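You operate a simulated robot arm through the tools that you are given. There is no shell and no other tool.

You are at the controls of a simulated two-armed robot. One attempt, no reset.

Task
Find the fuse tester's blown fuse and put it in the FAULTY tray.
Fine: it reads OPEN; red clip on the red pin, black clip on the black pin, meter on ohm and off again at the end; the good fuses stay in their holders.

The check looks at the end state, three seconds after you hand in, the way a careful person would. Anything else that was tipped, shoved, dropped, spilled or broken makes it a failure.

Robot
Two 7-joint arms with two-finger grippers on one trunk that stands fixed in place. Base frame: the origin is at the foot of the trunk, x ahead of it, y to its left, z up. Lengths are in mm, angles in degrees, forces in N, time in s.
The left shoulder is at [25, 212, 1181], the right one opposite. With the tool pointing down near the work surface each hand reaches from about 100 to 760 mm from the base axis, measured 20 degrees to its own side. Payload 2.2 kg a hand.
Tool frame (each hand has its own): the origin (TCP) lies between the finger pads and is the grasp point; the fingertips stand 19 mm ahead of it; z points along the fingers, y is the line along which they close. Largest opening 116 mm; the body of the gripper starts 70 mm behind the TCP.
Orientation is that of the tool frame in the base frame, as a unit quaternion [w, x, y, z]. With the fingers straight down and closing along the base's y, the tool's x points along the base's -x, its y along +y and its z along -z.

Tools
- The arms move only by the tool send_rows. It takes "left_plan", "right_plan" or both (then of equal length, played together; a hand with none holds still); each is a list that holds one entry, the list of rows, each a list of 7 numbers: the gripper command, from -1 (shut) to 1 (fully open), values between in proportion, then the shift along the base's x, y, z in units of 25 mm (1.0 is 25 mm), then the turn, a rotation vector about the base's x, y, z in units of 6 degrees (1.0 is 6 degrees). In form: [[[jaw, x, y, z, ax, ay, az], ...]]. A call has 1 to 20 rows; each row shifts and turns the commanded pose from where the row before left it. A call with a number of a shift or a turn outside -1 to 1 is refused whole. A row lasts 0.2 s, in which the tool goes at most 50 mm and 8.6 degrees; a call with a longer step from one row to the next is refused whole, and so is a gripper value outside its range. Where a pose cannot be reached the arm comes as near as it can. A force on the tool above 40 N (or 10 N above the force at the start of the call, whichever is more), or a blocked arm, ends the call early, and 0.2 s more pass. Each finger halts on what it meets, pressing with about 20 N; the grip force reading is that of the motor and also rises with nothing between the fingers. The clock runs only during rows and for 0.2 s after the last one: add rows that do not move to give the fingers time. The reply holds the time, the measured pose of the TCP, the force on the tool along the base axes, the opening and the grip force, in the units named above and with some noise, with the torque about the TCP (base axes, N m) and any sound that the robot's microphone picked up, and new pictures: "show" is both (left out), scene, wrist or none (wrist: the cameras of the hands that moved).
- Cameras (640 x 400 px; columns grow to the right, rows downward): "scene" is now at [131.3, -58.5, 1378.1]; the picture's right is [-0.55, -0.83, 0.00], its down [-0.38, 0.25, -0.89] and it looks along [0.74, -0.49, -0.45] (base axes); focal length 338 px, centre (320, 200). "left" rides on the left gripper at [69, 15, -97] in its tool frame; the picture's right is [-0.21, 0.98, 0.00], its down [-0.76, -0.17, -0.63] and it looks along [-0.62, -0.14, 0.77] (tool axes); focal length 251 px, centre (320, 200). "right" rides on the right gripper at [69, -15, -97] in its tool frame; the picture's right is [0.21, 0.98, 0.00], its down [-0.76, 0.17, -0.63] and it looks along [-0.62, 0.14, 0.77] (tool axes); focal length 251 px, centre (320, 200).
- move_column(by): slides the trunk up (or, below 0, down) by that many mm; the arms and the scene camera ride with it, the base frame stays. It gives what a move gives, with no picture.
- aim_head(pan, tilt): turns the head with the scene camera to pan (to the left, within 80 degrees either way) and tilt (down, from -29 to 69), counted from straight ahead of the robot. It gives what a move gives, and a new picture of the scene camera.
- locate(camera, pixels): for up to 12 pixels [column, row] of the newest picture of that camera ("zoom" is the newest enlarged one), the place [x, y, z] in the base frame of the surface seen there, good to about 3 mm, but the place of the scene camera against the robot may be out by one fixed shift of up to 25 mm in any direction. It takes no simulated time.
- enlarge(camera, box): a new picture of the part [left, top, right, bottom] of that camera's present view, enlarged. It takes no simulated time.
- sign_off(): hands the job in; it is judged then, once.

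Unless the task says otherwise, let go and move clear before handing in.

The tools are called as a command line: name --argument value ..., lists and objects as JSON in quotes. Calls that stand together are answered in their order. send_rows: Moves the arms, as the interface text tells. Its arguments: {"type":"object","properties":{"left_plan":{"type":"array"},"right_plan":{"type":"array"},"show":{"type":"string","enum":["both","scene","wrist","none"]}},"required":[]} The other tools are called the same way: move_column (by) slides the trunk up or down; aim_head (pan, tilt) turns the head that bears the scene camera; locate (camera, pixels) gives the place of the surface under pixels of a picture; enlarge (camera, box) takes an enlarged picture of a part of a camera's view; sign_off () hands the job in.

At the start:

```text
time_s: 0.0
left_eef_pos: [463.3, -94.6, 1194.2]
left_ee_rot: [0.0, 0.0, 1.0, 0.0]
left_force: [0.8, -0.3, -0.5]
left_moment: [-0.01, 0.0, 0.0]
left_opening: 116.4
left_grip_force: 0.0
right_eef_pos: [455.1, -473.2, 1178.7]
right_ee_rot: [-0.001, 0.0, 1.0, 0.001]
right_force: [0.7, -0.4, 0.1]
right_moment: [0.01, 0.0, -0.01]
right_opening: 116.2
right_grip_force: 0.1
trunk travel left (down, up): [-325.0, 165.0]
head pan, tilt: [-33.4, 26.7]
```

scene: 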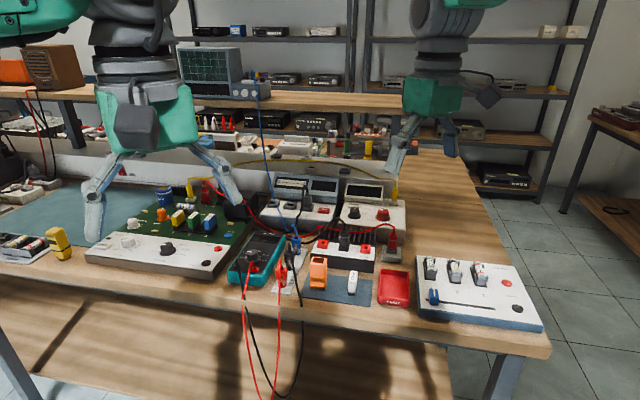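
right: 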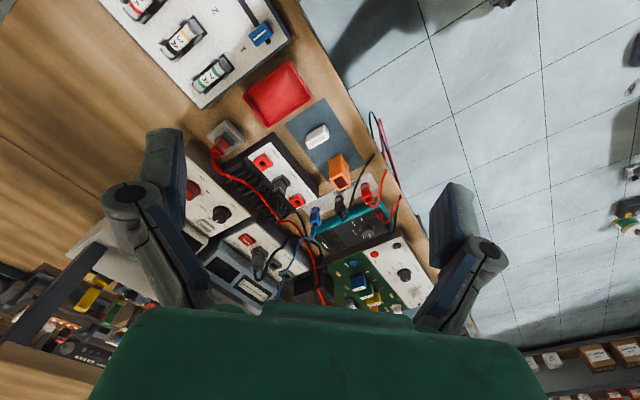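
left: 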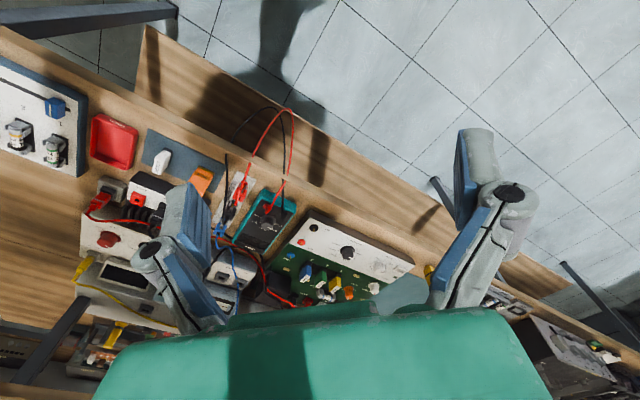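

The pictures show the fuse tester (white/blue panel at about scene px [480,295]) with three fuses, a red tray at [395,288], and the multimeter at [258,258]. I'll enlarge these areas to see the details before I move anything.

enlarge --camera "scene" --box '[400, 240, 560, 340]'

enlarge --camera "scene" --box '[220, 220, 420, 345]'

enlarge --camera "right" --box '[100, 0, 420, 200]'

enlarge --camera "left" --box '[0, 50, 320, 250]'

```text
4.00 times, centred on (480, 290) of scene
```

zoom: 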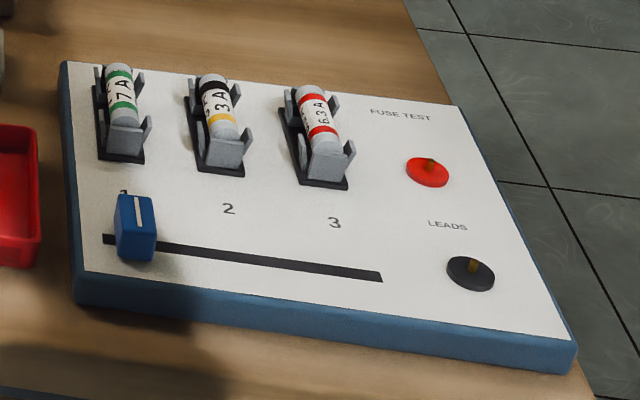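

```text
3.20 times, centred on (320, 282) of scene
```

zoom: 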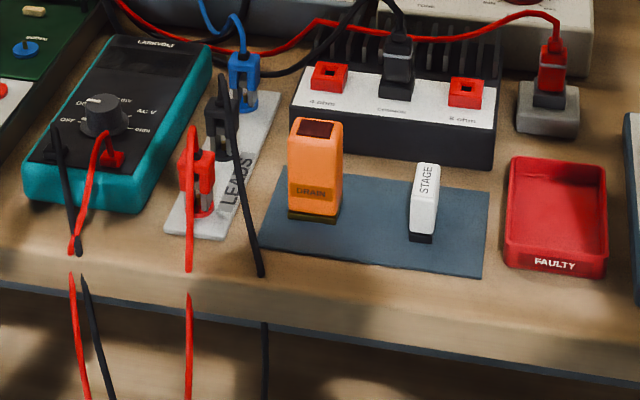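

```text
2.00 times, centred on (260, 100) of right
```

zoom: 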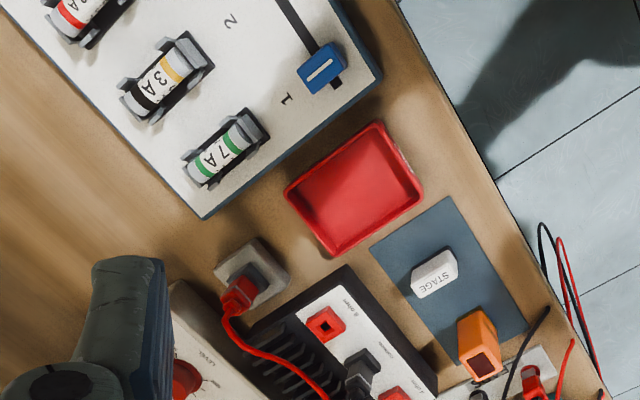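

```text
2.00 times, centred on (160, 150) of left
```

zoom: 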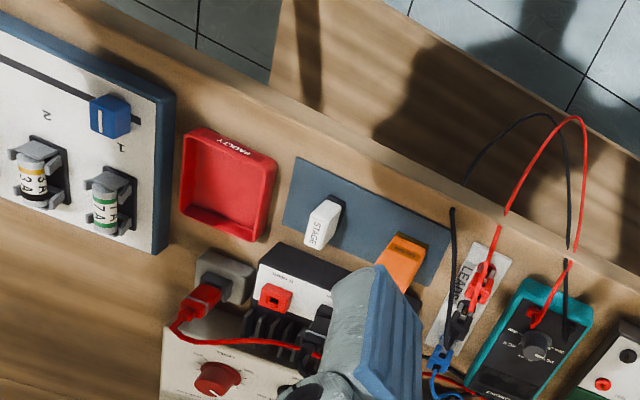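

The fuse tester has three fuses (7 A, 3 A, 6.3 A), a slider now at 1, and a red and a black LEADS pin. The lead clips are parked on a LEADS strip, and the meter dial is at [103,115] in the zoom. I'll measure where the key features are with the scene and wrist cameras.

locate --camera "scene" --pixels '[[507, 282], [519, 307], [434, 296], [495, 309], [431, 267], [455, 270], [479, 273], [396, 288], [252, 255], [281, 274], [294, 252], [298, 242]]'

locate --camera "right" --pixels '[[262, 34], [212, 76], [183, 40], [143, 8], [277, 93], [317, 135], [339, 170], [365, 188], [340, 205], [315, 215], [358, 232], [235, 10]]'

locate --camera "left" --pixels '[[54, 106], [51, 152], [17, 138], [114, 143], [161, 160], [203, 178], [242, 185], [230, 212], [220, 228], [268, 222], [252, 240], [270, 206]]'

```text
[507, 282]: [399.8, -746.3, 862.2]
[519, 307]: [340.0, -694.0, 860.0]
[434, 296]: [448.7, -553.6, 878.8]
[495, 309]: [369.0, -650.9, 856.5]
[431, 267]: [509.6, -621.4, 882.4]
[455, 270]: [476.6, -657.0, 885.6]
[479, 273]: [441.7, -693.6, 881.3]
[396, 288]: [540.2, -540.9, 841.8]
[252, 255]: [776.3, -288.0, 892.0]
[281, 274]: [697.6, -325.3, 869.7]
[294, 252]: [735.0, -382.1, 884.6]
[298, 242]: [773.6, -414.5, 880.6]
```

```text
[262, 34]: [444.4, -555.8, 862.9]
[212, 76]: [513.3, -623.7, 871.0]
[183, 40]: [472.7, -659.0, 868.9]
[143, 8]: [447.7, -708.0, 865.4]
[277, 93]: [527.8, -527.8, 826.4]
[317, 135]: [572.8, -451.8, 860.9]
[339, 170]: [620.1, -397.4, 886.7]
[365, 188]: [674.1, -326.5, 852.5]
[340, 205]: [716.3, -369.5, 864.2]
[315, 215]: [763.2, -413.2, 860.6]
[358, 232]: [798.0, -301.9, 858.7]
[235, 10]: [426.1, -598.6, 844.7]
```

```text
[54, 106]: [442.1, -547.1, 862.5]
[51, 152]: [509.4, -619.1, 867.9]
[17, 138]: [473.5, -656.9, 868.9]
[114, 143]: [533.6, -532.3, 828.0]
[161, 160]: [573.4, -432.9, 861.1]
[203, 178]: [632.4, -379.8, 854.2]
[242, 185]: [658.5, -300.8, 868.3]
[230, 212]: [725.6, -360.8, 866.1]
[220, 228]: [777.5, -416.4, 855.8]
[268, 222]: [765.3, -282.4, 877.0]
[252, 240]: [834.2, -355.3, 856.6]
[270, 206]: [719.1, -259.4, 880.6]
```

The wrist cameras agree with each other, and the scene camera reads about 12 mm high in z. Next I'll zoom in on the meter dial and its display, and on the parked clips.

enlarge --camera "scene" --box '[222, 225, 302, 290]'

enlarge --camera "left" --box '[205, 160, 315, 255]'

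enlarge --camera "right" --box '[290, 140, 420, 260]'

```text
6.15 times, centred on (262, 258) of scene
```

zoom: 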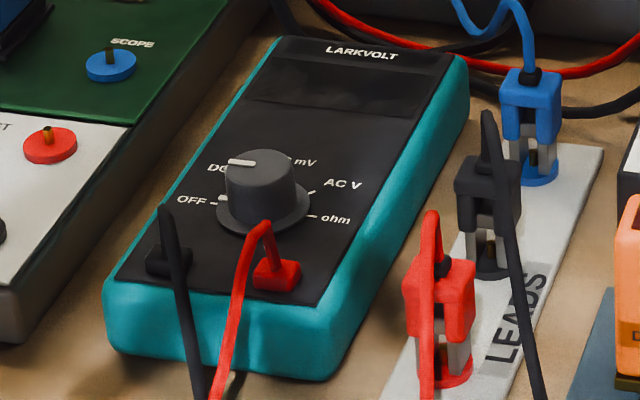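

```text
4.21 times, centred on (260, 208) of left
```

zoom: 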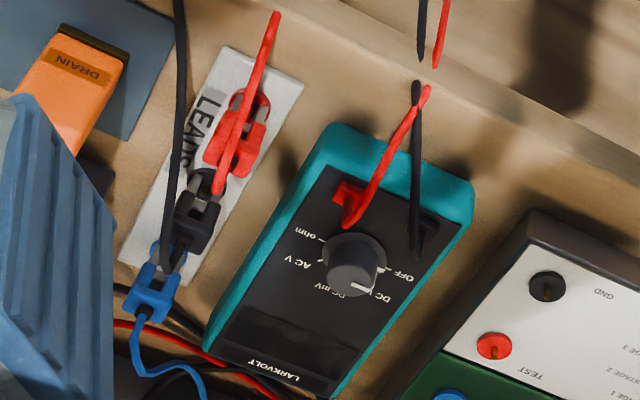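

```text
3.33 times, centred on (355, 200) of right
```

zoom: 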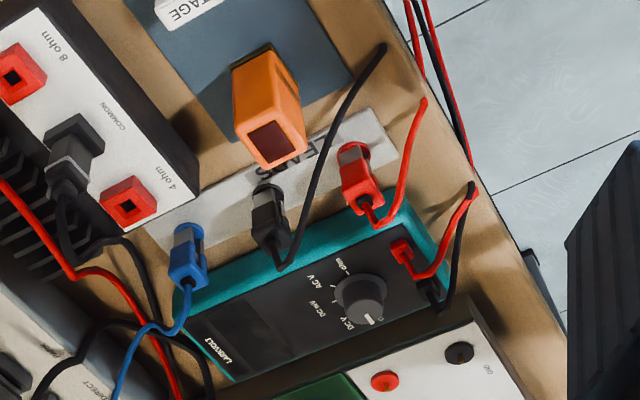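

The dial labels are OFF, DC V, DC mV, AC V and ohm, and the display is dark. The tester is turned about 45° in the base frame, so I'll turn the right hand to match the bench and bring it closer over the tester for a detailed look.

send_rows --right_plan '[[[1, -0.61, -0.52, -0.91, 0, 0, -1], [1, -0.61, -0.52, -0.91, 0, 0, -1], [1, -0.61, -0.52, -0.91, 0, 0, -1], [1, -0.61, -0.52, -0.91, 0, 0, -1], [1, -0.61, -0.52, -0.91, 0, 0, -1], [1, -0.61, -0.52, -0.91, 0, 0, -1], [1, -0.61, -0.52, -0.91, 0, 0, -1], [1, 0, 0, 0, 0, 0, 0]]]' --show "both"

```text
time_s: 1.8
left_eef_pos: [461.3, -92.2, 1195.8]
left_ee_rot: [0.001, 0.0, 1.0, 0.0]
left_force: [0.4, -0.9, 0.0]
left_moment: [-0.03, -0.01, 0.0]
left_opening: 116.0
left_grip_force: 0.0
right_eef_pos: [345.2, -560.5, 1020.1]
right_ee_rot: [0.0, 0.359, 0.933, -0.001]
right_force: [0.7, -0.1, 0.2]
right_moment: [0.0, -0.02, 0.01]
right_opening: 115.7
right_grip_force: 0.1
trunk travel left (down, up): [-325.0, 165.0]
head pan, tilt: [-33.4, 26.7]
```

scene: 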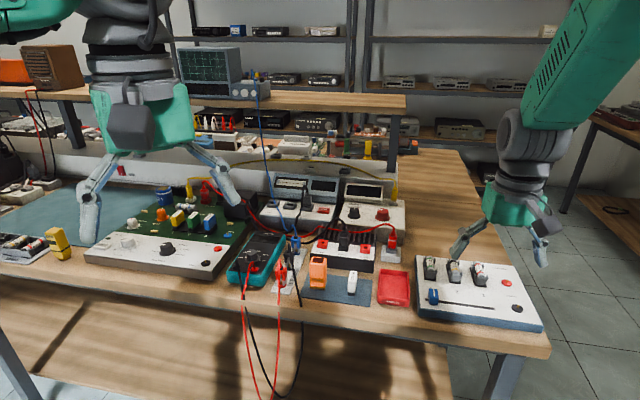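
right: 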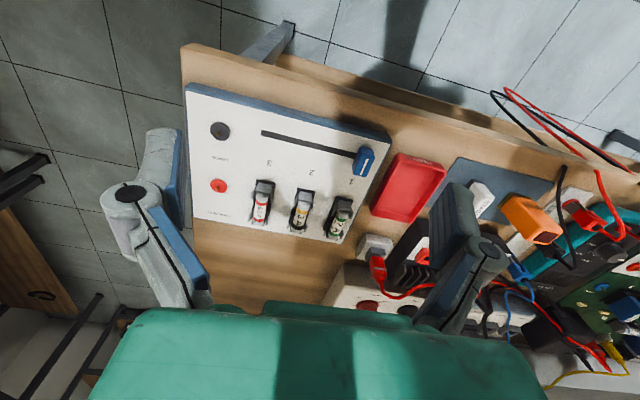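

The right camera now shows the tester upside-down: fuses at [262,200], [300,210] and [340,217], slider at [363,160], and pins at [219,131] and [219,186]. I'll enlarge the view and measure these points.

locate --camera "right" --pixels '[[219, 131], [219, 186], [364, 160], [264, 133], [262, 202], [301, 211], [340, 218], [408, 188], [190, 88], [388, 138], [325, 241], [194, 217]]'

enlarge --camera "right" --box '[230, 140, 390, 250]'

enlarge --camera "right" --box '[180, 80, 280, 230]'

```text
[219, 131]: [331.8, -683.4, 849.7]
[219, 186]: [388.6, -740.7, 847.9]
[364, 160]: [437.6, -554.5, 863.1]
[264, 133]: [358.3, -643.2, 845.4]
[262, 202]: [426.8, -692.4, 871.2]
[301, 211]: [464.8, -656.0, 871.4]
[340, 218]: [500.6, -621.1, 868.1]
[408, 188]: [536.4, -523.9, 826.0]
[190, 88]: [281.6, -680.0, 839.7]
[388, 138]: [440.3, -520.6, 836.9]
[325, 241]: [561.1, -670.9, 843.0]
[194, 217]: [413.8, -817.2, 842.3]
```

```text
3.64 times, centred on (310, 195) of right
```

zoom: 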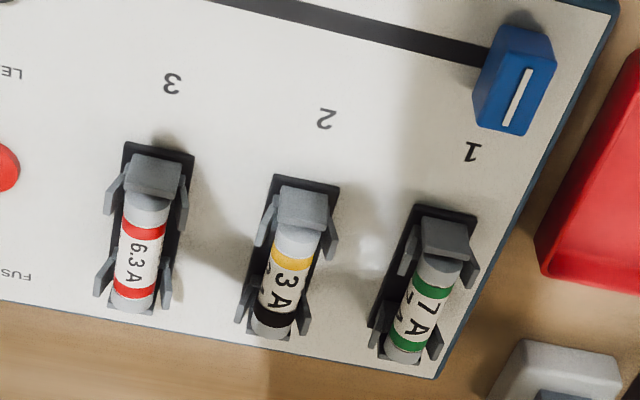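

```text
2.67 times, centred on (230, 155) of right
```

zoom: 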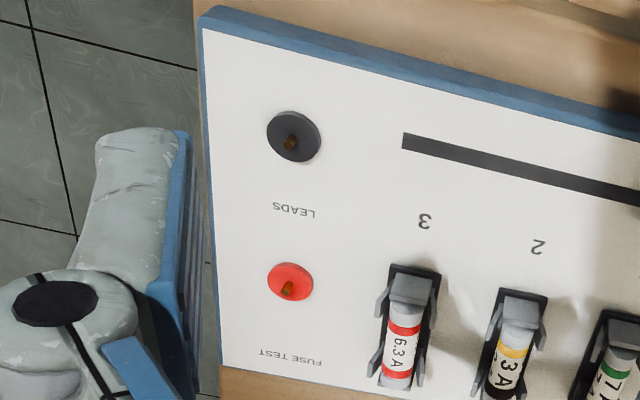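

The bench axes run at almost exactly 45°, and the fuses lie along (0.71,-0.71). Next I'll move the right hand back towards the LEADS strip for a close-up of the clips, and shift the left hand aside for clearance.

send_rows --right_plan '[[[1, 0.93, 0.953, -0.07, 0, 0, -0.04], [1, 0.93, 0.953, -0.07, 0, 0, -0.04], [1, 0.93, 0.953, -0.07, 0, 0, -0.04], [1, 0.93, 0.953, -0.07, 0, 0, -0.04], [1, 0.93, 0.953, -0.07, 0, 0, -0.04], [1, 0.93, 0.953, -0.07, 0, 0, -0.04], [1, 0.93, 0.953, -0.07, 0, 0, -0.04], [1, 0.93, 0.953, -0.07, 0, 0, -0.04], [1, 0.93, 0.953, -0.07, 0, 0, -0.04], [1, 0.93, 0.953, -0.07, 0, 0, -0.04], [1, 0.93, 0.953, -0.07, 0, 0, -0.04], [1, 0.93, 0.953, -0.07, 0, 0, -0.04], [1, 0, 0, 0, 0, 0, 0]]]' --left_plan '[[[1, -0.2, 0.4, 0, 0, 0, 0], [1, -0.2, 0.4, 0, 0, 0, 0], [1, -0.2, 0.4, 0, 0, 0, 0], [1, -0.2, 0.4, 0, 0, 0, 0], [1, -0.2, 0.4, 0, 0, 0, 0], [1, -0.2, 0.4, 0, 0, 0, 0], [1, -0.2, 0.4, 0, 0, 0, 0], [1, -0.2, 0.4, 0, 0, 0, 0], [1, -0.2, 0.4, 0, 0, 0, 0], [1, -0.2, 0.4, 0, 0, 0, 0], [1, -0.2, 0.4, 0, 0, 0, 0], [1, -0.2, 0.4, 0, 0, 0, 0], [1, 0, 0, 0, 0, 0, 0]]]' --show "both"

```text
time_s: 4.6
left_eef_pos: [399.2, 29.3, 1196.2]
left_ee_rot: [0.001, 0.0, 1.0, -0.002]
left_force: [0.7, -0.2, 0.0]
left_moment: [0.03, 0.0, 0.04]
left_opening: 115.7
left_grip_force: 0.2
right_eef_pos: [623.0, -273.0, 1001.8]
right_ee_rot: [0.001, 0.382, 0.924, -0.001]
right_force: [-0.1, -0.1, 0.6]
right_moment: [-0.02, 0.04, -0.01]
right_opening: 116.1
right_grip_force: 0.0
trunk travel left (down, up): [-325.0, 165.0]
head pan, tilt: [-33.4, 26.7]
```

scene: 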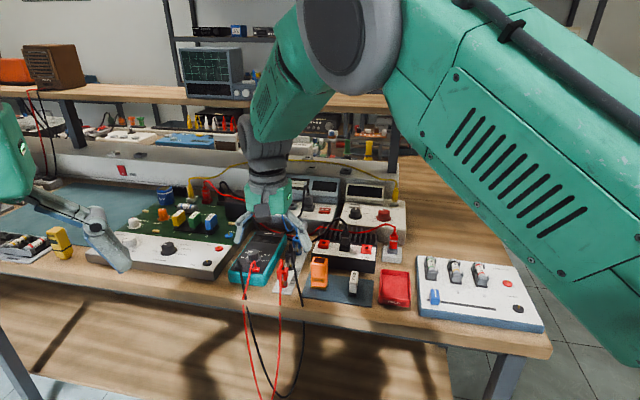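
right: 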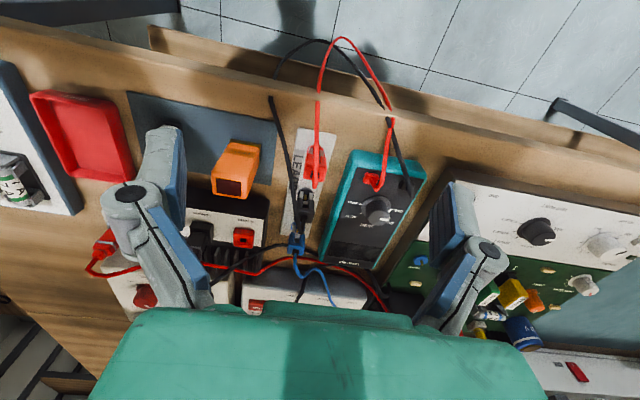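
left: 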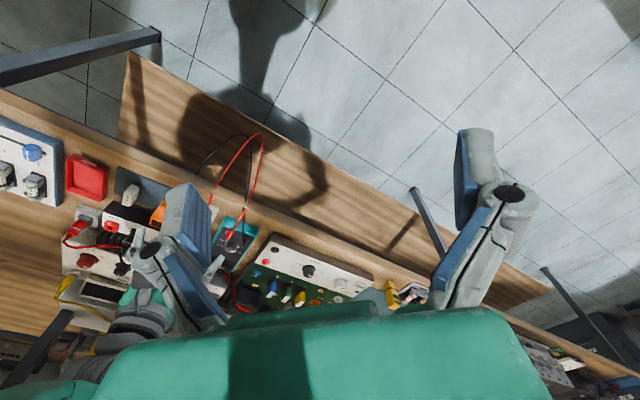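

The right hand is aligned at 45°, and its camera shows the LEADS strip at [305,185] and the meter at [372,205]. I'll enlarge these and locate them.

enlarge --camera "right" --box '[270, 120, 430, 280]'

enlarge --camera "right" --box '[275, 130, 345, 260]'

locate --camera "right" --pixels '[[315, 150], [315, 180], [305, 200], [297, 240], [380, 205], [378, 212], [372, 183], [355, 245], [312, 165], [300, 215], [402, 185], [300, 178]]'

```text
2.50 times, centred on (350, 200) of right
```

zoom: 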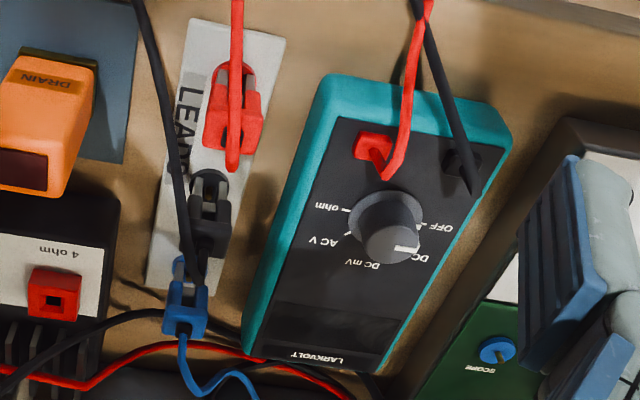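

```text
3.08 times, centred on (310, 195) of right
```

zoom: 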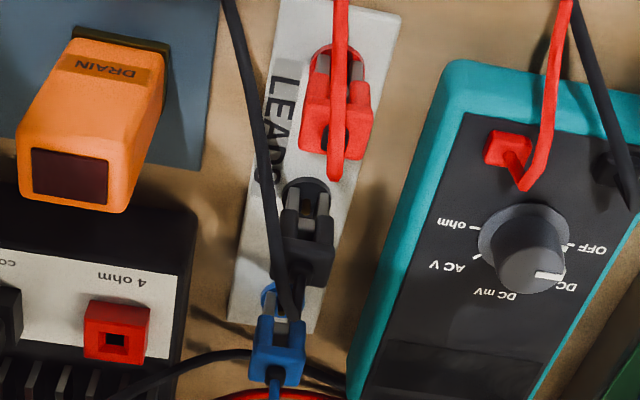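

```text
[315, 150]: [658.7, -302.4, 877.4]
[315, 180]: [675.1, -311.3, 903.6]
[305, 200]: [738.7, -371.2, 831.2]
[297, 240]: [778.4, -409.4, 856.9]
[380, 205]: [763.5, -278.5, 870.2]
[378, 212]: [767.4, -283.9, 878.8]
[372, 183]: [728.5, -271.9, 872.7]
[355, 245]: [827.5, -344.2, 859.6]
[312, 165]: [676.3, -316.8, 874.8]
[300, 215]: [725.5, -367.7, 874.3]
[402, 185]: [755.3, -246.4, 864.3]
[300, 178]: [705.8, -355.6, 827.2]
```

I'll take a tighter zoom of the clips from the scene camera to judge their body shape and height.

enlarge --camera "scene" --box '[265, 235, 315, 300]'

enlarge --camera "right" --box '[290, 130, 340, 200]'

```text
6.15 times, centred on (290, 268) of scene
```

zoom: 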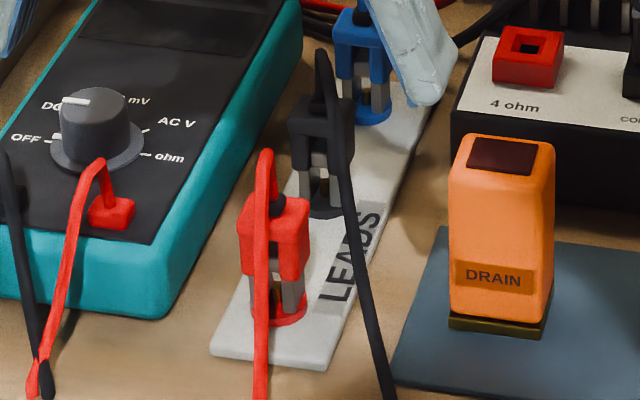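

```text
5.71 times, centred on (315, 165) of right
```

zoom: 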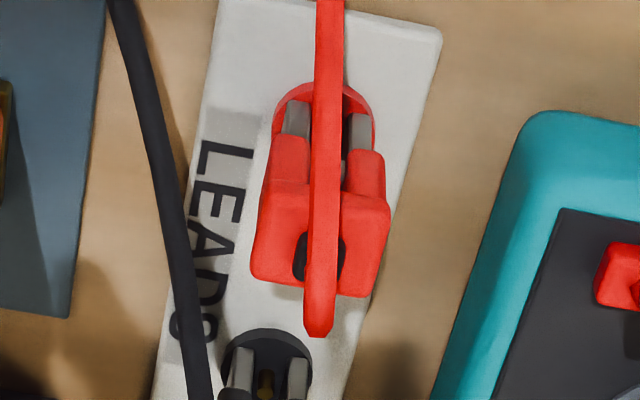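

The clip is a block with two prongs straddling the pin along the bench axis, and the cable leaves from the top. I'll measure the body corners in this zoom.

locate --camera "zoom" --pixels '[[262, 235], [380, 250], [270, 270], [365, 285], [275, 195], [375, 205], [270, 150], [370, 165], [297, 118], [358, 130], [285, 345], [350, 100]]'

locate --camera "scene" --pixels '[[279, 270], [286, 270], [283, 265], [284, 283], [289, 255], [295, 255], [293, 249], [293, 263], [252, 250], [247, 249], [299, 244], [262, 259]]'

```text
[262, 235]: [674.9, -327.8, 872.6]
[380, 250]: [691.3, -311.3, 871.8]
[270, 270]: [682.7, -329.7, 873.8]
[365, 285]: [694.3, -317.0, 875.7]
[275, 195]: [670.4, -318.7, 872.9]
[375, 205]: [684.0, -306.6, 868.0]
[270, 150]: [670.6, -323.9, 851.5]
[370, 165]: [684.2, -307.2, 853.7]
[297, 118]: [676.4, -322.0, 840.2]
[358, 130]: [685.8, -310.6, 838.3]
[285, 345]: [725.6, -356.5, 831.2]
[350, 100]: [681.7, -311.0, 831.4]
```

```text
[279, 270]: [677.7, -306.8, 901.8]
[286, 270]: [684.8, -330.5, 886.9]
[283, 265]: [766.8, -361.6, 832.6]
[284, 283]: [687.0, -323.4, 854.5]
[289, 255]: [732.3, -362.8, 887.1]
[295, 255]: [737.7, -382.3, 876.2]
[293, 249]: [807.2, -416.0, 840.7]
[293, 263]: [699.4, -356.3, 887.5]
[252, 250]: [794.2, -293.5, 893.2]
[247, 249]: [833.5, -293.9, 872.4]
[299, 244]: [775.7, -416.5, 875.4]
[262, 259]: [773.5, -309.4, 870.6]
```

The red clip body is centred near (682,-318), with its top at z≈873, and is about 23 × 16 mm. Now I'll zoom in on the dial to see the pointer and tick marks.

enlarge --camera "right" --box '[345, 185, 410, 235]'

enlarge --camera "scene" --box '[235, 240, 275, 270]'

```text
8.00 times, centred on (378, 210) of right
```

zoom: 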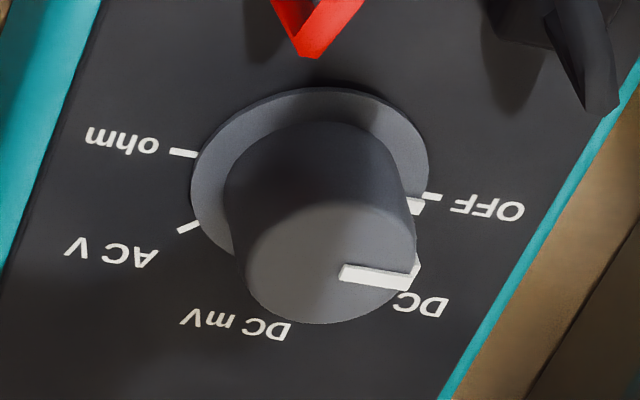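

```text
13.33 times, centred on (255, 255) of scene
```

zoom: 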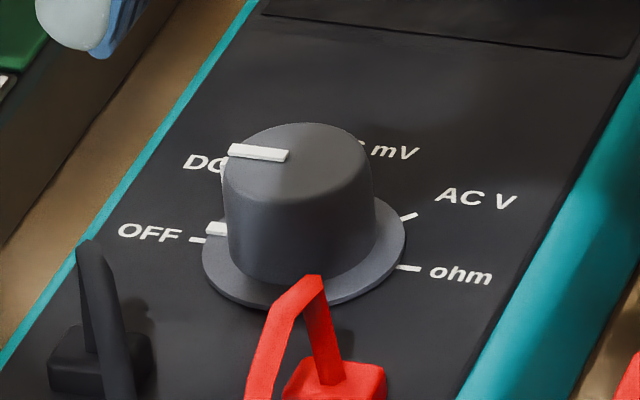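

The dial pointer is at OFF, and the ohm mark is about 180° away going clockwise through DC V, DC mV and AC V. I'll measure the dial geometry.

locate --camera "right" --pixels '[[392, 209.6], [360.9, 204.1], [361.5, 213.4], [379, 217], [371, 222], [388, 216], [376, 224], [390, 215], [383, 219], [390, 210], [379, 206], [365, 203]]'

locate --camera "zoom" --pixels '[[255, 153], [300, 155], [240, 155], [365, 150], [300, 125], [300, 185], [225, 175], [197, 239], [408, 268], [408, 217], [215, 228], [230, 280]]'

```text
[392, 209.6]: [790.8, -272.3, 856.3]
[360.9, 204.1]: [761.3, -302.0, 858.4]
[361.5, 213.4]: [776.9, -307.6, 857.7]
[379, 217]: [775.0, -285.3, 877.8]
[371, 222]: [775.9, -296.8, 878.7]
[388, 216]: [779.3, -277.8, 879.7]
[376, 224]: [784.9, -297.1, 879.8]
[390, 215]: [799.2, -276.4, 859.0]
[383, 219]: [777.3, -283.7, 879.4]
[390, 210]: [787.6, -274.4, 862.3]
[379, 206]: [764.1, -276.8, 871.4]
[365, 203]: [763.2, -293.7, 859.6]
```

```text
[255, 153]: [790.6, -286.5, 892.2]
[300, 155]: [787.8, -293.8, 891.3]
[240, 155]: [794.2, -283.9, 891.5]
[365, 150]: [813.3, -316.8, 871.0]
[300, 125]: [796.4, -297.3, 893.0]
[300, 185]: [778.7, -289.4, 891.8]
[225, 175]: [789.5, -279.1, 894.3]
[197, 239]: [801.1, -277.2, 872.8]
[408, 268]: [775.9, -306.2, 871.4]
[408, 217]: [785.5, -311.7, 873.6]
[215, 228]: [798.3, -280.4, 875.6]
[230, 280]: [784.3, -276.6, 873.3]
```

The knob is centred near (776,-287), with its top at z 879. OFF is at base angle +45° and ohm at -135°, so ohm is 180° clockwise. Next I'll measure the black clip closely.

enlarge --camera "right" --box '[280, 185, 330, 225]'

enlarge --camera "scene" --box '[278, 240, 308, 270]'

```text
10.00 times, centred on (305, 205) of right
```

zoom: 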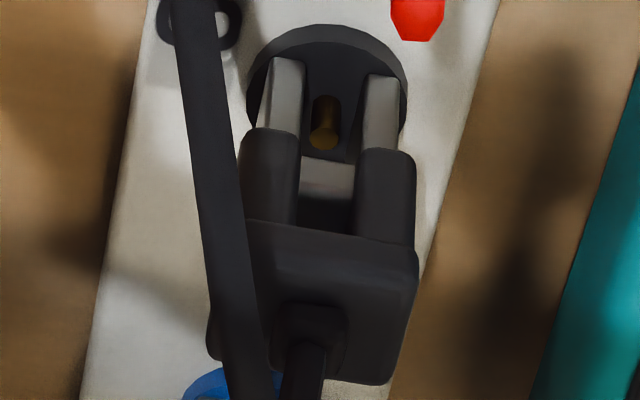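

```text
13.33 times, centred on (293, 255) of scene
```

zoom: 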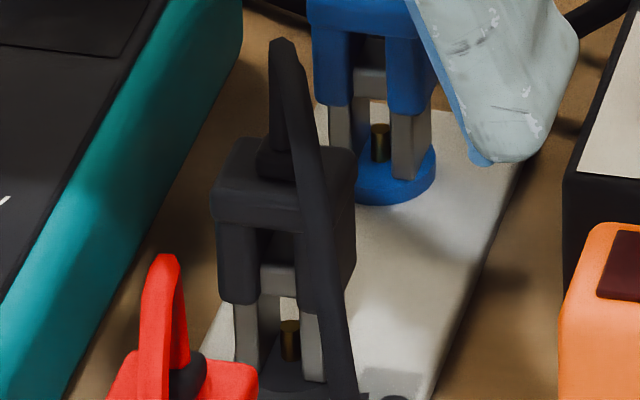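

locate --camera "right" --pixels '[[308, 211], [313.5, 211.5], [313, 216], [311, 221], [298.5, 212], [296.5, 216], [308, 214], [305.3, 198], [301, 193], [311, 194], [305, 188], [297, 190]]'

```text
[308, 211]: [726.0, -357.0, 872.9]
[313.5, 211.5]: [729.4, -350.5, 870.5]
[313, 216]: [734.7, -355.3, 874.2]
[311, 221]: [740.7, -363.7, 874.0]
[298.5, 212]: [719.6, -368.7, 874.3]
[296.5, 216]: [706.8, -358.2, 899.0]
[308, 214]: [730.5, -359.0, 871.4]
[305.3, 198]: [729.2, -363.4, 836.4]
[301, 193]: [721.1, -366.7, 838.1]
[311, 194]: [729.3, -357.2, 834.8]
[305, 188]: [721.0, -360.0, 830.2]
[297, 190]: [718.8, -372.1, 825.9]
```

The black clip is centred near (728,-364.5) with its top at z 873. I'll approach above it with the tool tilted 15° outward for reach and the jaw narrowed to about 42 mm.

send_rows --right_plan '[[[-0.28, 0.84, -0.732, -0.336, -0.589, -0.589, 0], [-0.28, 0.84, -0.732, -0.336, -0.589, -0.589, 0], [-0.28, 0.84, -0.732, -0.336, -0.589, -0.589, 0], [-0.28, 0.84, -0.732, -0.336, 0, 0, 0], [-0.28, 0.84, -0.732, -0.336, 0, 0, 0], [-0.28, 0, 0, 0, 0, 0, 0], [-0.28, 0, 0, 0, 0, 0, 0]]]' --show "both"

```text
time_s: 6.2
left_eef_pos: [401.7, 29.7, 1196.1]
left_ee_rot: [0.0, 0.0, 1.0, -0.001]
left_force: [0.1, 0.6, -0.5]
left_moment: [0.02, 0.01, 0.0]
left_opening: 116.1
left_grip_force: 0.0
right_eef_pos: [728.7, -365.9, 958.6]
right_ee_rot: [0.121, 0.378, 0.917, -0.052]
right_force: [0.3, 0.0, 0.4]
right_moment: [-0.02, 0.0, -0.01]
right_opening: 41.6
right_grip_force: 0.0
trunk travel left (down, up): [-325.0, 165.0]
head pan, tilt: [-33.4, 26.7]
```

scene: 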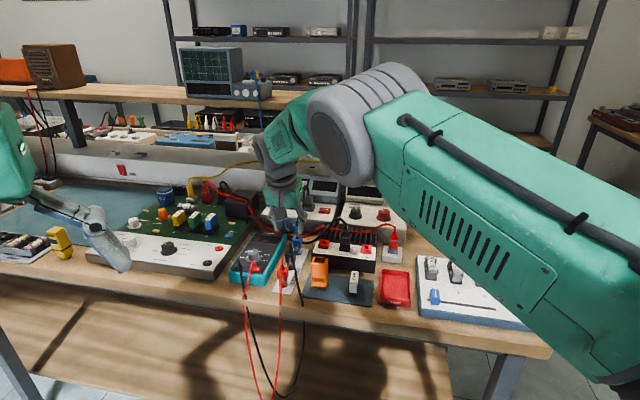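
right: 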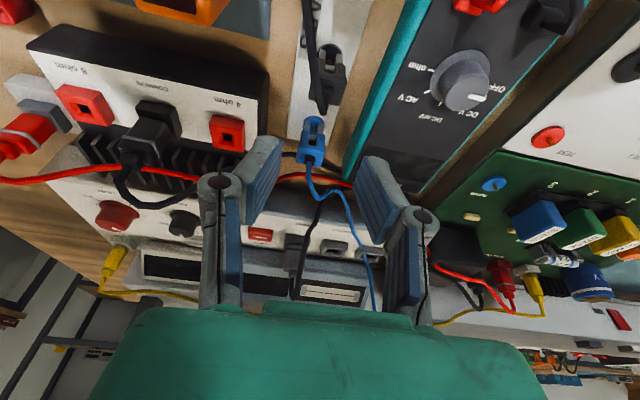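

The pose was reached and the tilt is right; the black clip shows at [328,70]. I'll zoom in to refine its position before descending.

enlarge --camera "right" --box '[285, 20, 375, 130]'

locate --camera "right" --pixels '[[330, 75], [343, 72], [341, 87], [318, 85], [333, 90], [325, 60], [375, 100], [350, 150], [245, 90], [313, 130], [462, 80], [335, 82]]'

```text
3.64 times, centred on (330, 75) of right
```

zoom: 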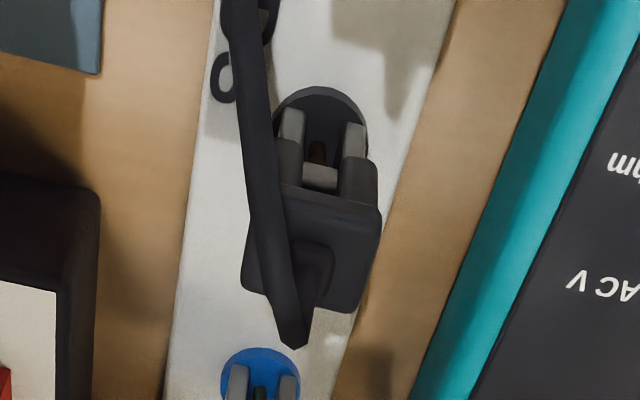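

```text
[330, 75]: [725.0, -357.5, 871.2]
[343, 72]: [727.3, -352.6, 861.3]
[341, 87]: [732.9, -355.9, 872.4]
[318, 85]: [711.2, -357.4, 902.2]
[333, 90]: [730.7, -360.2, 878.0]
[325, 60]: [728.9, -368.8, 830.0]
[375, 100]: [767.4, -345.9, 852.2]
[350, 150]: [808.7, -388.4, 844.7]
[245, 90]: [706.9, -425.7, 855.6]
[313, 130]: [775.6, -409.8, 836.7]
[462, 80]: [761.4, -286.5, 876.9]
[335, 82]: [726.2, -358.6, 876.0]
```

locate --camera "right" --pixels '[[345.3, 79], [339.5, 103.5], [311, 97], [342, 95], [327, 100], [311.5, 92], [316.5, 78], [330, 82], [327, 66], [314, 60], [344, 65], [325, 40]]'

```text
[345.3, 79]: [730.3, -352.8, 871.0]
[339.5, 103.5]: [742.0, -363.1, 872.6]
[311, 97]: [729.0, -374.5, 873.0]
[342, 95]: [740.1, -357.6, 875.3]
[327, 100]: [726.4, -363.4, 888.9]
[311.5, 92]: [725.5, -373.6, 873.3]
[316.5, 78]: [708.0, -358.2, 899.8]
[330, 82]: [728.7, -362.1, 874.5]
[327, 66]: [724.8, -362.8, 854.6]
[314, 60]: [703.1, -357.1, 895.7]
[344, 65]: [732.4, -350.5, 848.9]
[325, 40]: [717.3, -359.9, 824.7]
```

The black clip's centre is confirmed at (729,-364). I'll descend straight down to z≈870 with the fingers on either side of it.

send_rows --right_plan '[[[-0.28, 0.01, 0.02, -0.9, 0, 0, 0], [-0.28, 0.01, 0.02, -0.9, 0, 0, 0], [-0.28, 0.01, 0.02, -0.9, 0, 0, 0], [-0.28, 0, 0, -0.8, 0, 0, 0], [-0.28, 0, 0, 0, 0, 0, 0]]]' --show "both"

```text
time_s: 7.4
left_eef_pos: [400.0, 27.7, 1196.7]
left_ee_rot: [0.001, -0.001, 1.0, -0.001]
left_force: [0.2, 0.3, 0.1]
left_moment: [0.0, 0.02, 0.02]
left_opening: 115.9
left_grip_force: 0.0
right_eef_pos: [728.6, -365.6, 868.8]
right_ee_rot: [0.122, 0.378, 0.916, -0.051]
right_force: [0.5, 0.8, -1.3]
right_moment: [0.0, 0.0, 0.05]
right_opening: 41.9
right_grip_force: 0.1
trunk travel left (down, up): [-325.0, 165.0]
head pan, tilt: [-33.4, 26.7]
```

scene: 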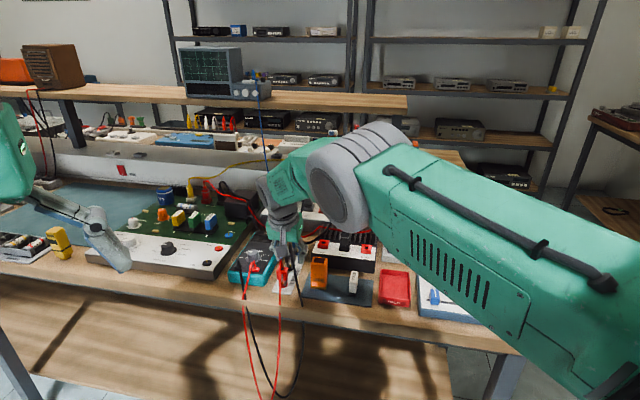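
right: 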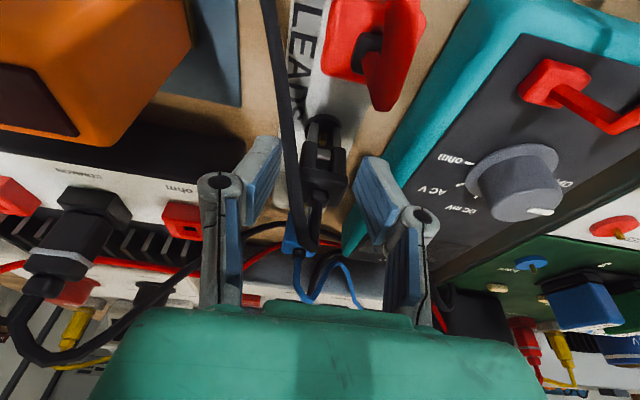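

The black clip sits centred between the fingers at [325,180] with no contact force. Closing the gripper.

send_rows --right_plan '[[[-1, 0, 0, 0, 0, 0, 0], [-1, 0, 0, 0, 0, 0, 0], [-1, 0, 0, 0, 0, 0, 0]]]' --show "wrist"

```text
time_s: 8.2
left_eef_pos: [399.8, 29.1, 1195.8]
left_ee_rot: [0.001, 0.0, 1.0, -0.001]
left_force: [-0.2, 0.6, 0.1]
left_moment: [-0.02, 0.02, 0.01]
left_opening: 115.9
left_grip_force: 0.0
right_eef_pos: [730.6, -364.7, 869.8]
right_ee_rot: [0.122, 0.379, 0.916, -0.051]
right_force: [-1.4, -0.6, 0.5]
right_moment: [0.0, 0.07, 0.01]
right_opening: 24.6
right_grip_force: 20.5
trunk travel left (down, up): [-325.0, 165.0]
head pan, tilt: [-33.4, 26.7]
```

right: 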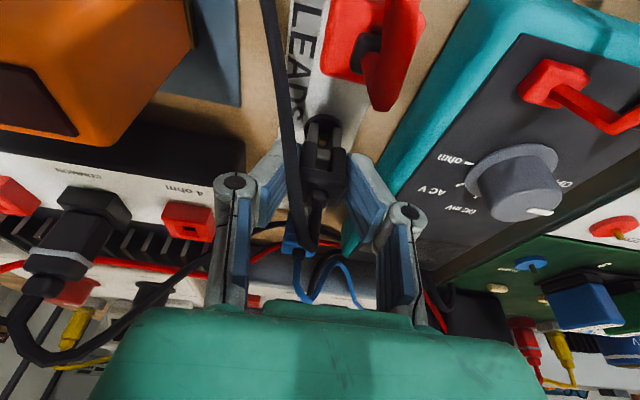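

The jaw stopped at 24.6 mm with 20 N, so the clip is gripped. I'll lift it gently straight up.

send_rows --right_plan '[[[-1, 0, 0, 0.3, 0, 0, 0], [-1, 0, 0, 0.5, 0, 0, 0], [-1, 0, 0, 0.8, 0, 0, 0], [-1, 0, 0, 0.8, 0, 0, 0], [-1, 0, 0, 0.8, 0, 0, 0], [-1, 0, 0, 0.8, 0, 0, 0]]]' --show "both"

```text
time_s: 9.6
left_eef_pos: [400.0, 29.1, 1196.0]
left_ee_rot: [0.002, -0.001, 1.0, -0.001]
left_force: [0.6, -0.4, -0.4]
left_moment: [0.02, 0.0, 0.06]
left_opening: 115.9
left_grip_force: 0.0
right_eef_pos: [730.7, -365.4, 971.0]
right_ee_rot: [0.121, 0.378, 0.917, -0.05]
right_force: [-0.2, 0.2, -1.1]
right_moment: [-0.03, 0.0, -0.02]
right_opening: 24.3
right_grip_force: 20.0
trunk travel left (down, up): [-325.0, 165.0]
head pan, tilt: [-33.4, 26.7]
```

scene: 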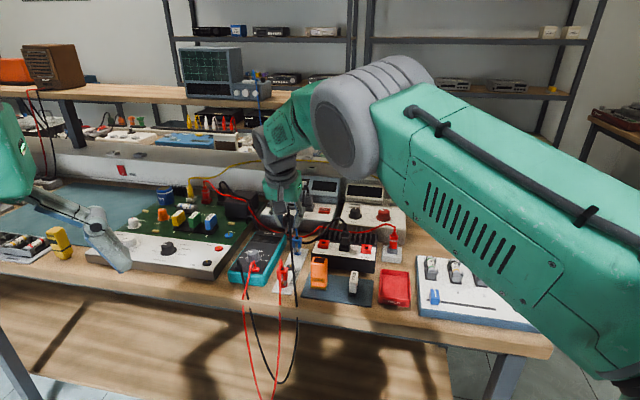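
right: 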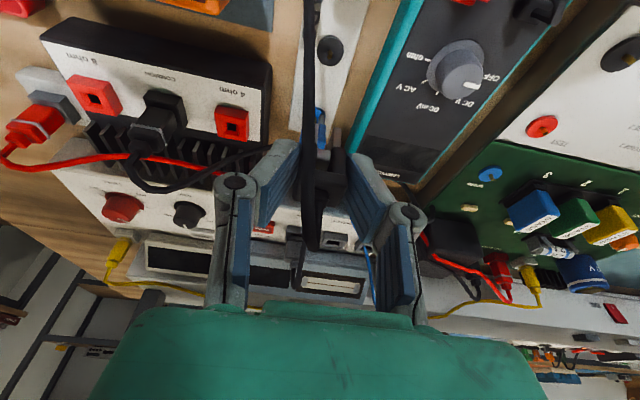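

The clip came free: its parking pin is bare at [330,48] and the lead is still attached. I'll carry it out over the front edge and along the front, so the lead hangs clear of the other objects.

send_rows --right_plan '[[[-1, -0.768, 0.76, 0.1, 0, 0, 0], [-1, -0.768, 0.76, 0.1, 0, 0, 0], [-1, -0.768, 0.76, 0, 0, 0, 0], [-1, -0.768, 0.76, 0, 0, 0, 0], [-1, -0.768, 0.76, 0, 0, 0, 0], [-1, -0.7, -0.7, 0, 0, 0, 0], [-1, -0.9, -0.9, 0, 0, 0, 0], [-1, -0.9, -0.9, 0, 0, 0, 0], [-1, -0.9, -0.9, 0, 0, 0, 0], [-1, -0.9, -0.9, 0, 0, 0, 0], [-1, -0.9, -0.9, 0, 0, 0, 0], [-1, -0.9, -0.9, 0, 0, 0, 0]]]' --show "both"

```text
time_s: 12.2
left_eef_pos: [399.4, 26.4, 1195.7]
left_ee_rot: [0.002, -0.001, 1.0, 0.0]
left_force: [-0.3, 0.4, 1.1]
left_moment: [0.01, 0.02, -0.01]
left_opening: 115.8
left_grip_force: 0.0
right_eef_pos: [480.1, -423.6, 976.0]
right_ee_rot: [0.121, 0.378, 0.916, -0.051]
right_force: [0.4, 0.1, 0.3]
right_moment: [-0.02, 0.02, 0.02]
right_opening: 24.3
right_grip_force: 20.0
trunk travel left (down, up): [-325.0, 165.0]
head pan, tilt: [-33.4, 26.7]
```

scene: 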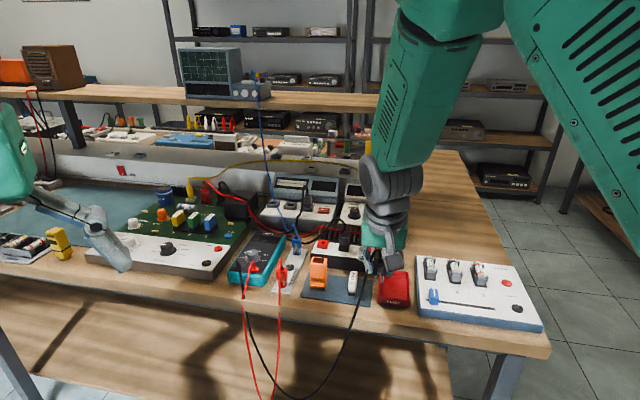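
right: 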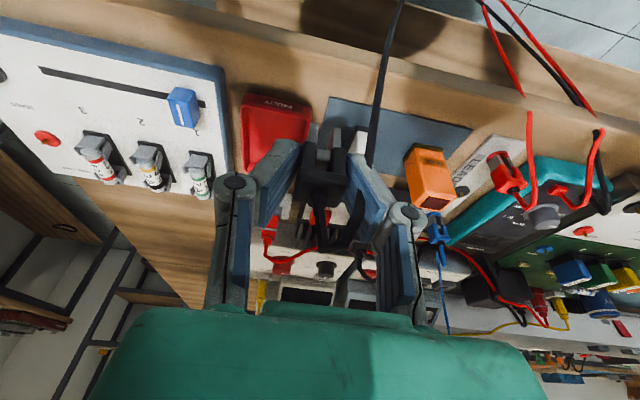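

The lead follows freely, hanging in front of the bench. I'll continue to a point in front of the tester's black pin.

send_rows --right_plan '[[[-1, -0.9, -0.9, 0, 0, 0, 0], [-1, -0.9, -0.9, 0, 0, 0, 0], [-1, -0.9, -0.9, 0, 0, 0, 0], [-1, -0.9, -0.9, 0, 0, 0, 0], [-1, -0.9, -0.9, 0, 0, 0, 0], [-1, -0.9, -0.9, 0, 0, 0, 0], [-1, -0.9, -0.9, 0, 0, 0, 0], [-1, -0.9, -0.9, 0, 0, 0, 0], [-1, -0.6, -0.6, 0, 0, 0, 0], [-1, 0, 0, 0, 0, 0, 0]]]' --show "both"

```text
time_s: 14.4
left_eef_pos: [400.1, 28.9, 1195.5]
left_ee_rot: [0.001, 0.0, 1.0, -0.001]
left_force: [-0.5, 0.0, 0.7]
left_moment: [-0.02, 0.03, 0.01]
left_opening: 115.9
left_grip_force: 0.1
right_eef_pos: [287.1, -617.8, 975.3]
right_ee_rot: [0.12, 0.379, 0.916, -0.05]
right_force: [1.0, 0.3, -0.9]
right_moment: [-0.02, 0.0, -0.04]
right_opening: 24.4
right_grip_force: 20.2
trunk travel left (down, up): [-325.0, 165.0]
head pan, tilt: [-33.4, 26.7]
```

scene: 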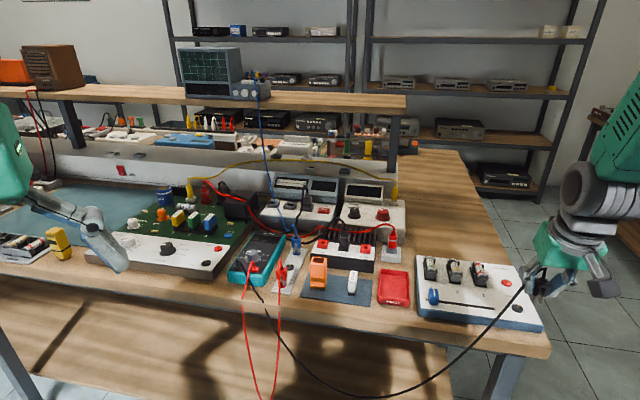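
right: 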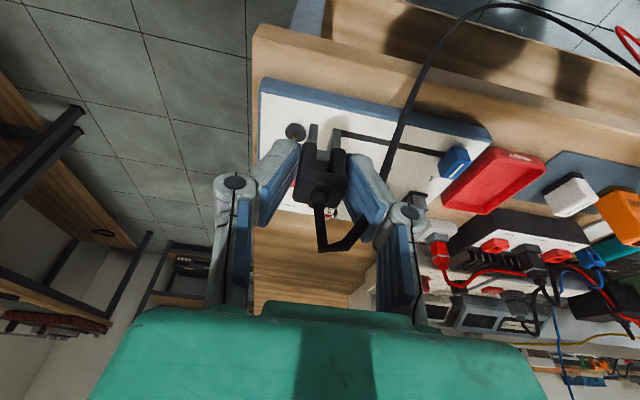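

The black pin shows at [295,131] in the right view. I'll zoom there and locate the pin itself.

enlarge --camera "right" --box '[260, 95, 350, 205]'

locate --camera "right" --pixels '[[295, 131], [287, 131], [304, 132], [295, 124], [295, 138], [296, 134], [320, 110], [275, 135]]'

```text
3.64 times, centred on (305, 150) of right
```

zoom: 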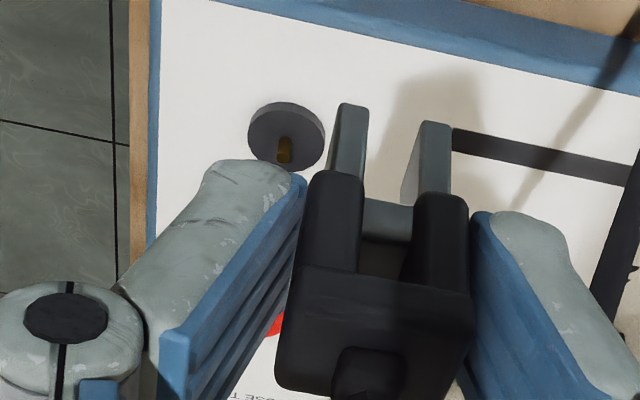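

```text
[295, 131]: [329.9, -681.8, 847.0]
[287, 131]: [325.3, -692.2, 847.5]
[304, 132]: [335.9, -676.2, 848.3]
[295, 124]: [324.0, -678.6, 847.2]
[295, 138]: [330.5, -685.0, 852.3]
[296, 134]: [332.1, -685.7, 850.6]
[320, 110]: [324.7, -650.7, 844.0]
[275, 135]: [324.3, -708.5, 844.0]
```

locate --camera "right" --pixels '[[312.5, 133.5], [335.5, 137.6], [313, 126], [337, 130], [312, 155], [341, 160], [305, 180], [344, 186], [303, 200], [340, 208], [320, 178], [313.5, 140]]'

```text
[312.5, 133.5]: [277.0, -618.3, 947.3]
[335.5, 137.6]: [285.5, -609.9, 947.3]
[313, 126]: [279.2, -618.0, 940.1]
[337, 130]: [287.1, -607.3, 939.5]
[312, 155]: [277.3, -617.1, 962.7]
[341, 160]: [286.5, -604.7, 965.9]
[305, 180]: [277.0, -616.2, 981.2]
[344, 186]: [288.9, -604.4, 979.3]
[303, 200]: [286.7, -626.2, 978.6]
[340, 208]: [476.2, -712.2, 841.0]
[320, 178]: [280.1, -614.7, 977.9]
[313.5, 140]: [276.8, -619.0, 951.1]
```

The TCP and clip centre agree, and the prongs reach about 40 mm below the TCP. I'll move over the black pin at (331,-683) and lower part of the way to check alignment.

send_rows --right_plan '[[[-1, 0.6, -0.876, 0, 0, 0, 0], [-1, 0.6, -0.876, 0, 0, 0, 0], [-1, 0.6, -0.876, 0, 0, 0, 0], [-1, 0, 0, -0.8, 0, 0, 0], [-1, 0, 0, -0.8, 0, 0, 0], [-1, 0, 0, -0.8, 0, 0, 0], [-1, 0, 0, 0, 0, 0, 0]]]' --show "both"

```text
time_s: 16.0
left_eef_pos: [400.4, 26.7, 1196.6]
left_ee_rot: [0.001, 0.0, 1.0, -0.001]
left_force: [-0.4, -0.3, -0.4]
left_moment: [0.01, 0.0, 0.01]
left_opening: 115.9
left_grip_force: 0.1
right_eef_pos: [331.5, -683.9, 914.8]
right_ee_rot: [0.121, 0.379, 0.916, -0.052]
right_force: [-0.1, 0.5, 0.4]
right_moment: [-0.01, -0.03, 0.0]
right_opening: 24.4
right_grip_force: 20.0
trunk travel left (down, up): [-325.0, 165.0]
head pan, tilt: [-33.4, 26.7]
```

scene: 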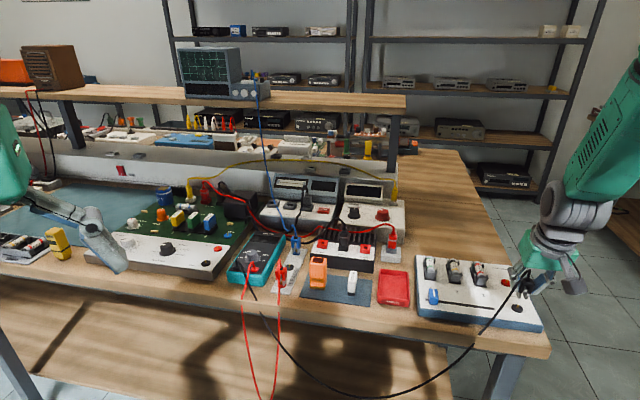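
right: 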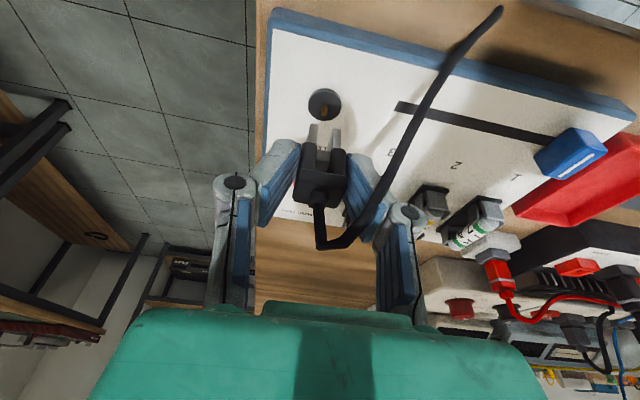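

enlarge --camera "right" --box '[280, 75, 360, 175]'

enlarge --camera "scene" --box '[490, 255, 560, 325]'

locate --camera "right" --pixels '[[325, 102], [310, 103], [338, 104], [324, 92], [326, 112], [312, 140], [335, 142], [312, 130], [336, 133], [323, 108], [325, 160], [340, 190]]'

```text
4.00 times, centred on (320, 125) of right
```

zoom: 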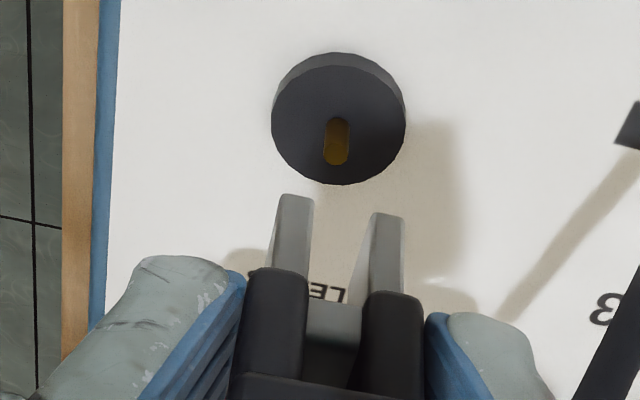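

```text
5.71 times, centred on (525, 290) of scene
```

zoom: 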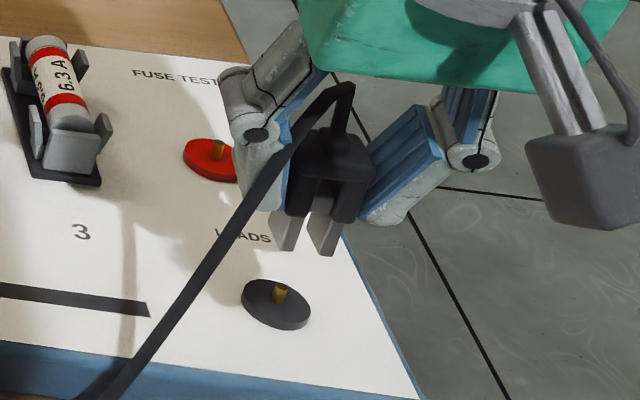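

```text
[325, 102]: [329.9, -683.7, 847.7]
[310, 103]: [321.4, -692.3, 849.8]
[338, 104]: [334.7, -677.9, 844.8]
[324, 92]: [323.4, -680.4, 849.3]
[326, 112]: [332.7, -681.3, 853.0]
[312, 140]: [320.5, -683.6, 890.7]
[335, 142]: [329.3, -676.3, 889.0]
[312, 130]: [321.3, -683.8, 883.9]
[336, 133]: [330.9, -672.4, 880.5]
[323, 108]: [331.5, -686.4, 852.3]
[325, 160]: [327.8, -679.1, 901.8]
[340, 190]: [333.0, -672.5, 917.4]
```

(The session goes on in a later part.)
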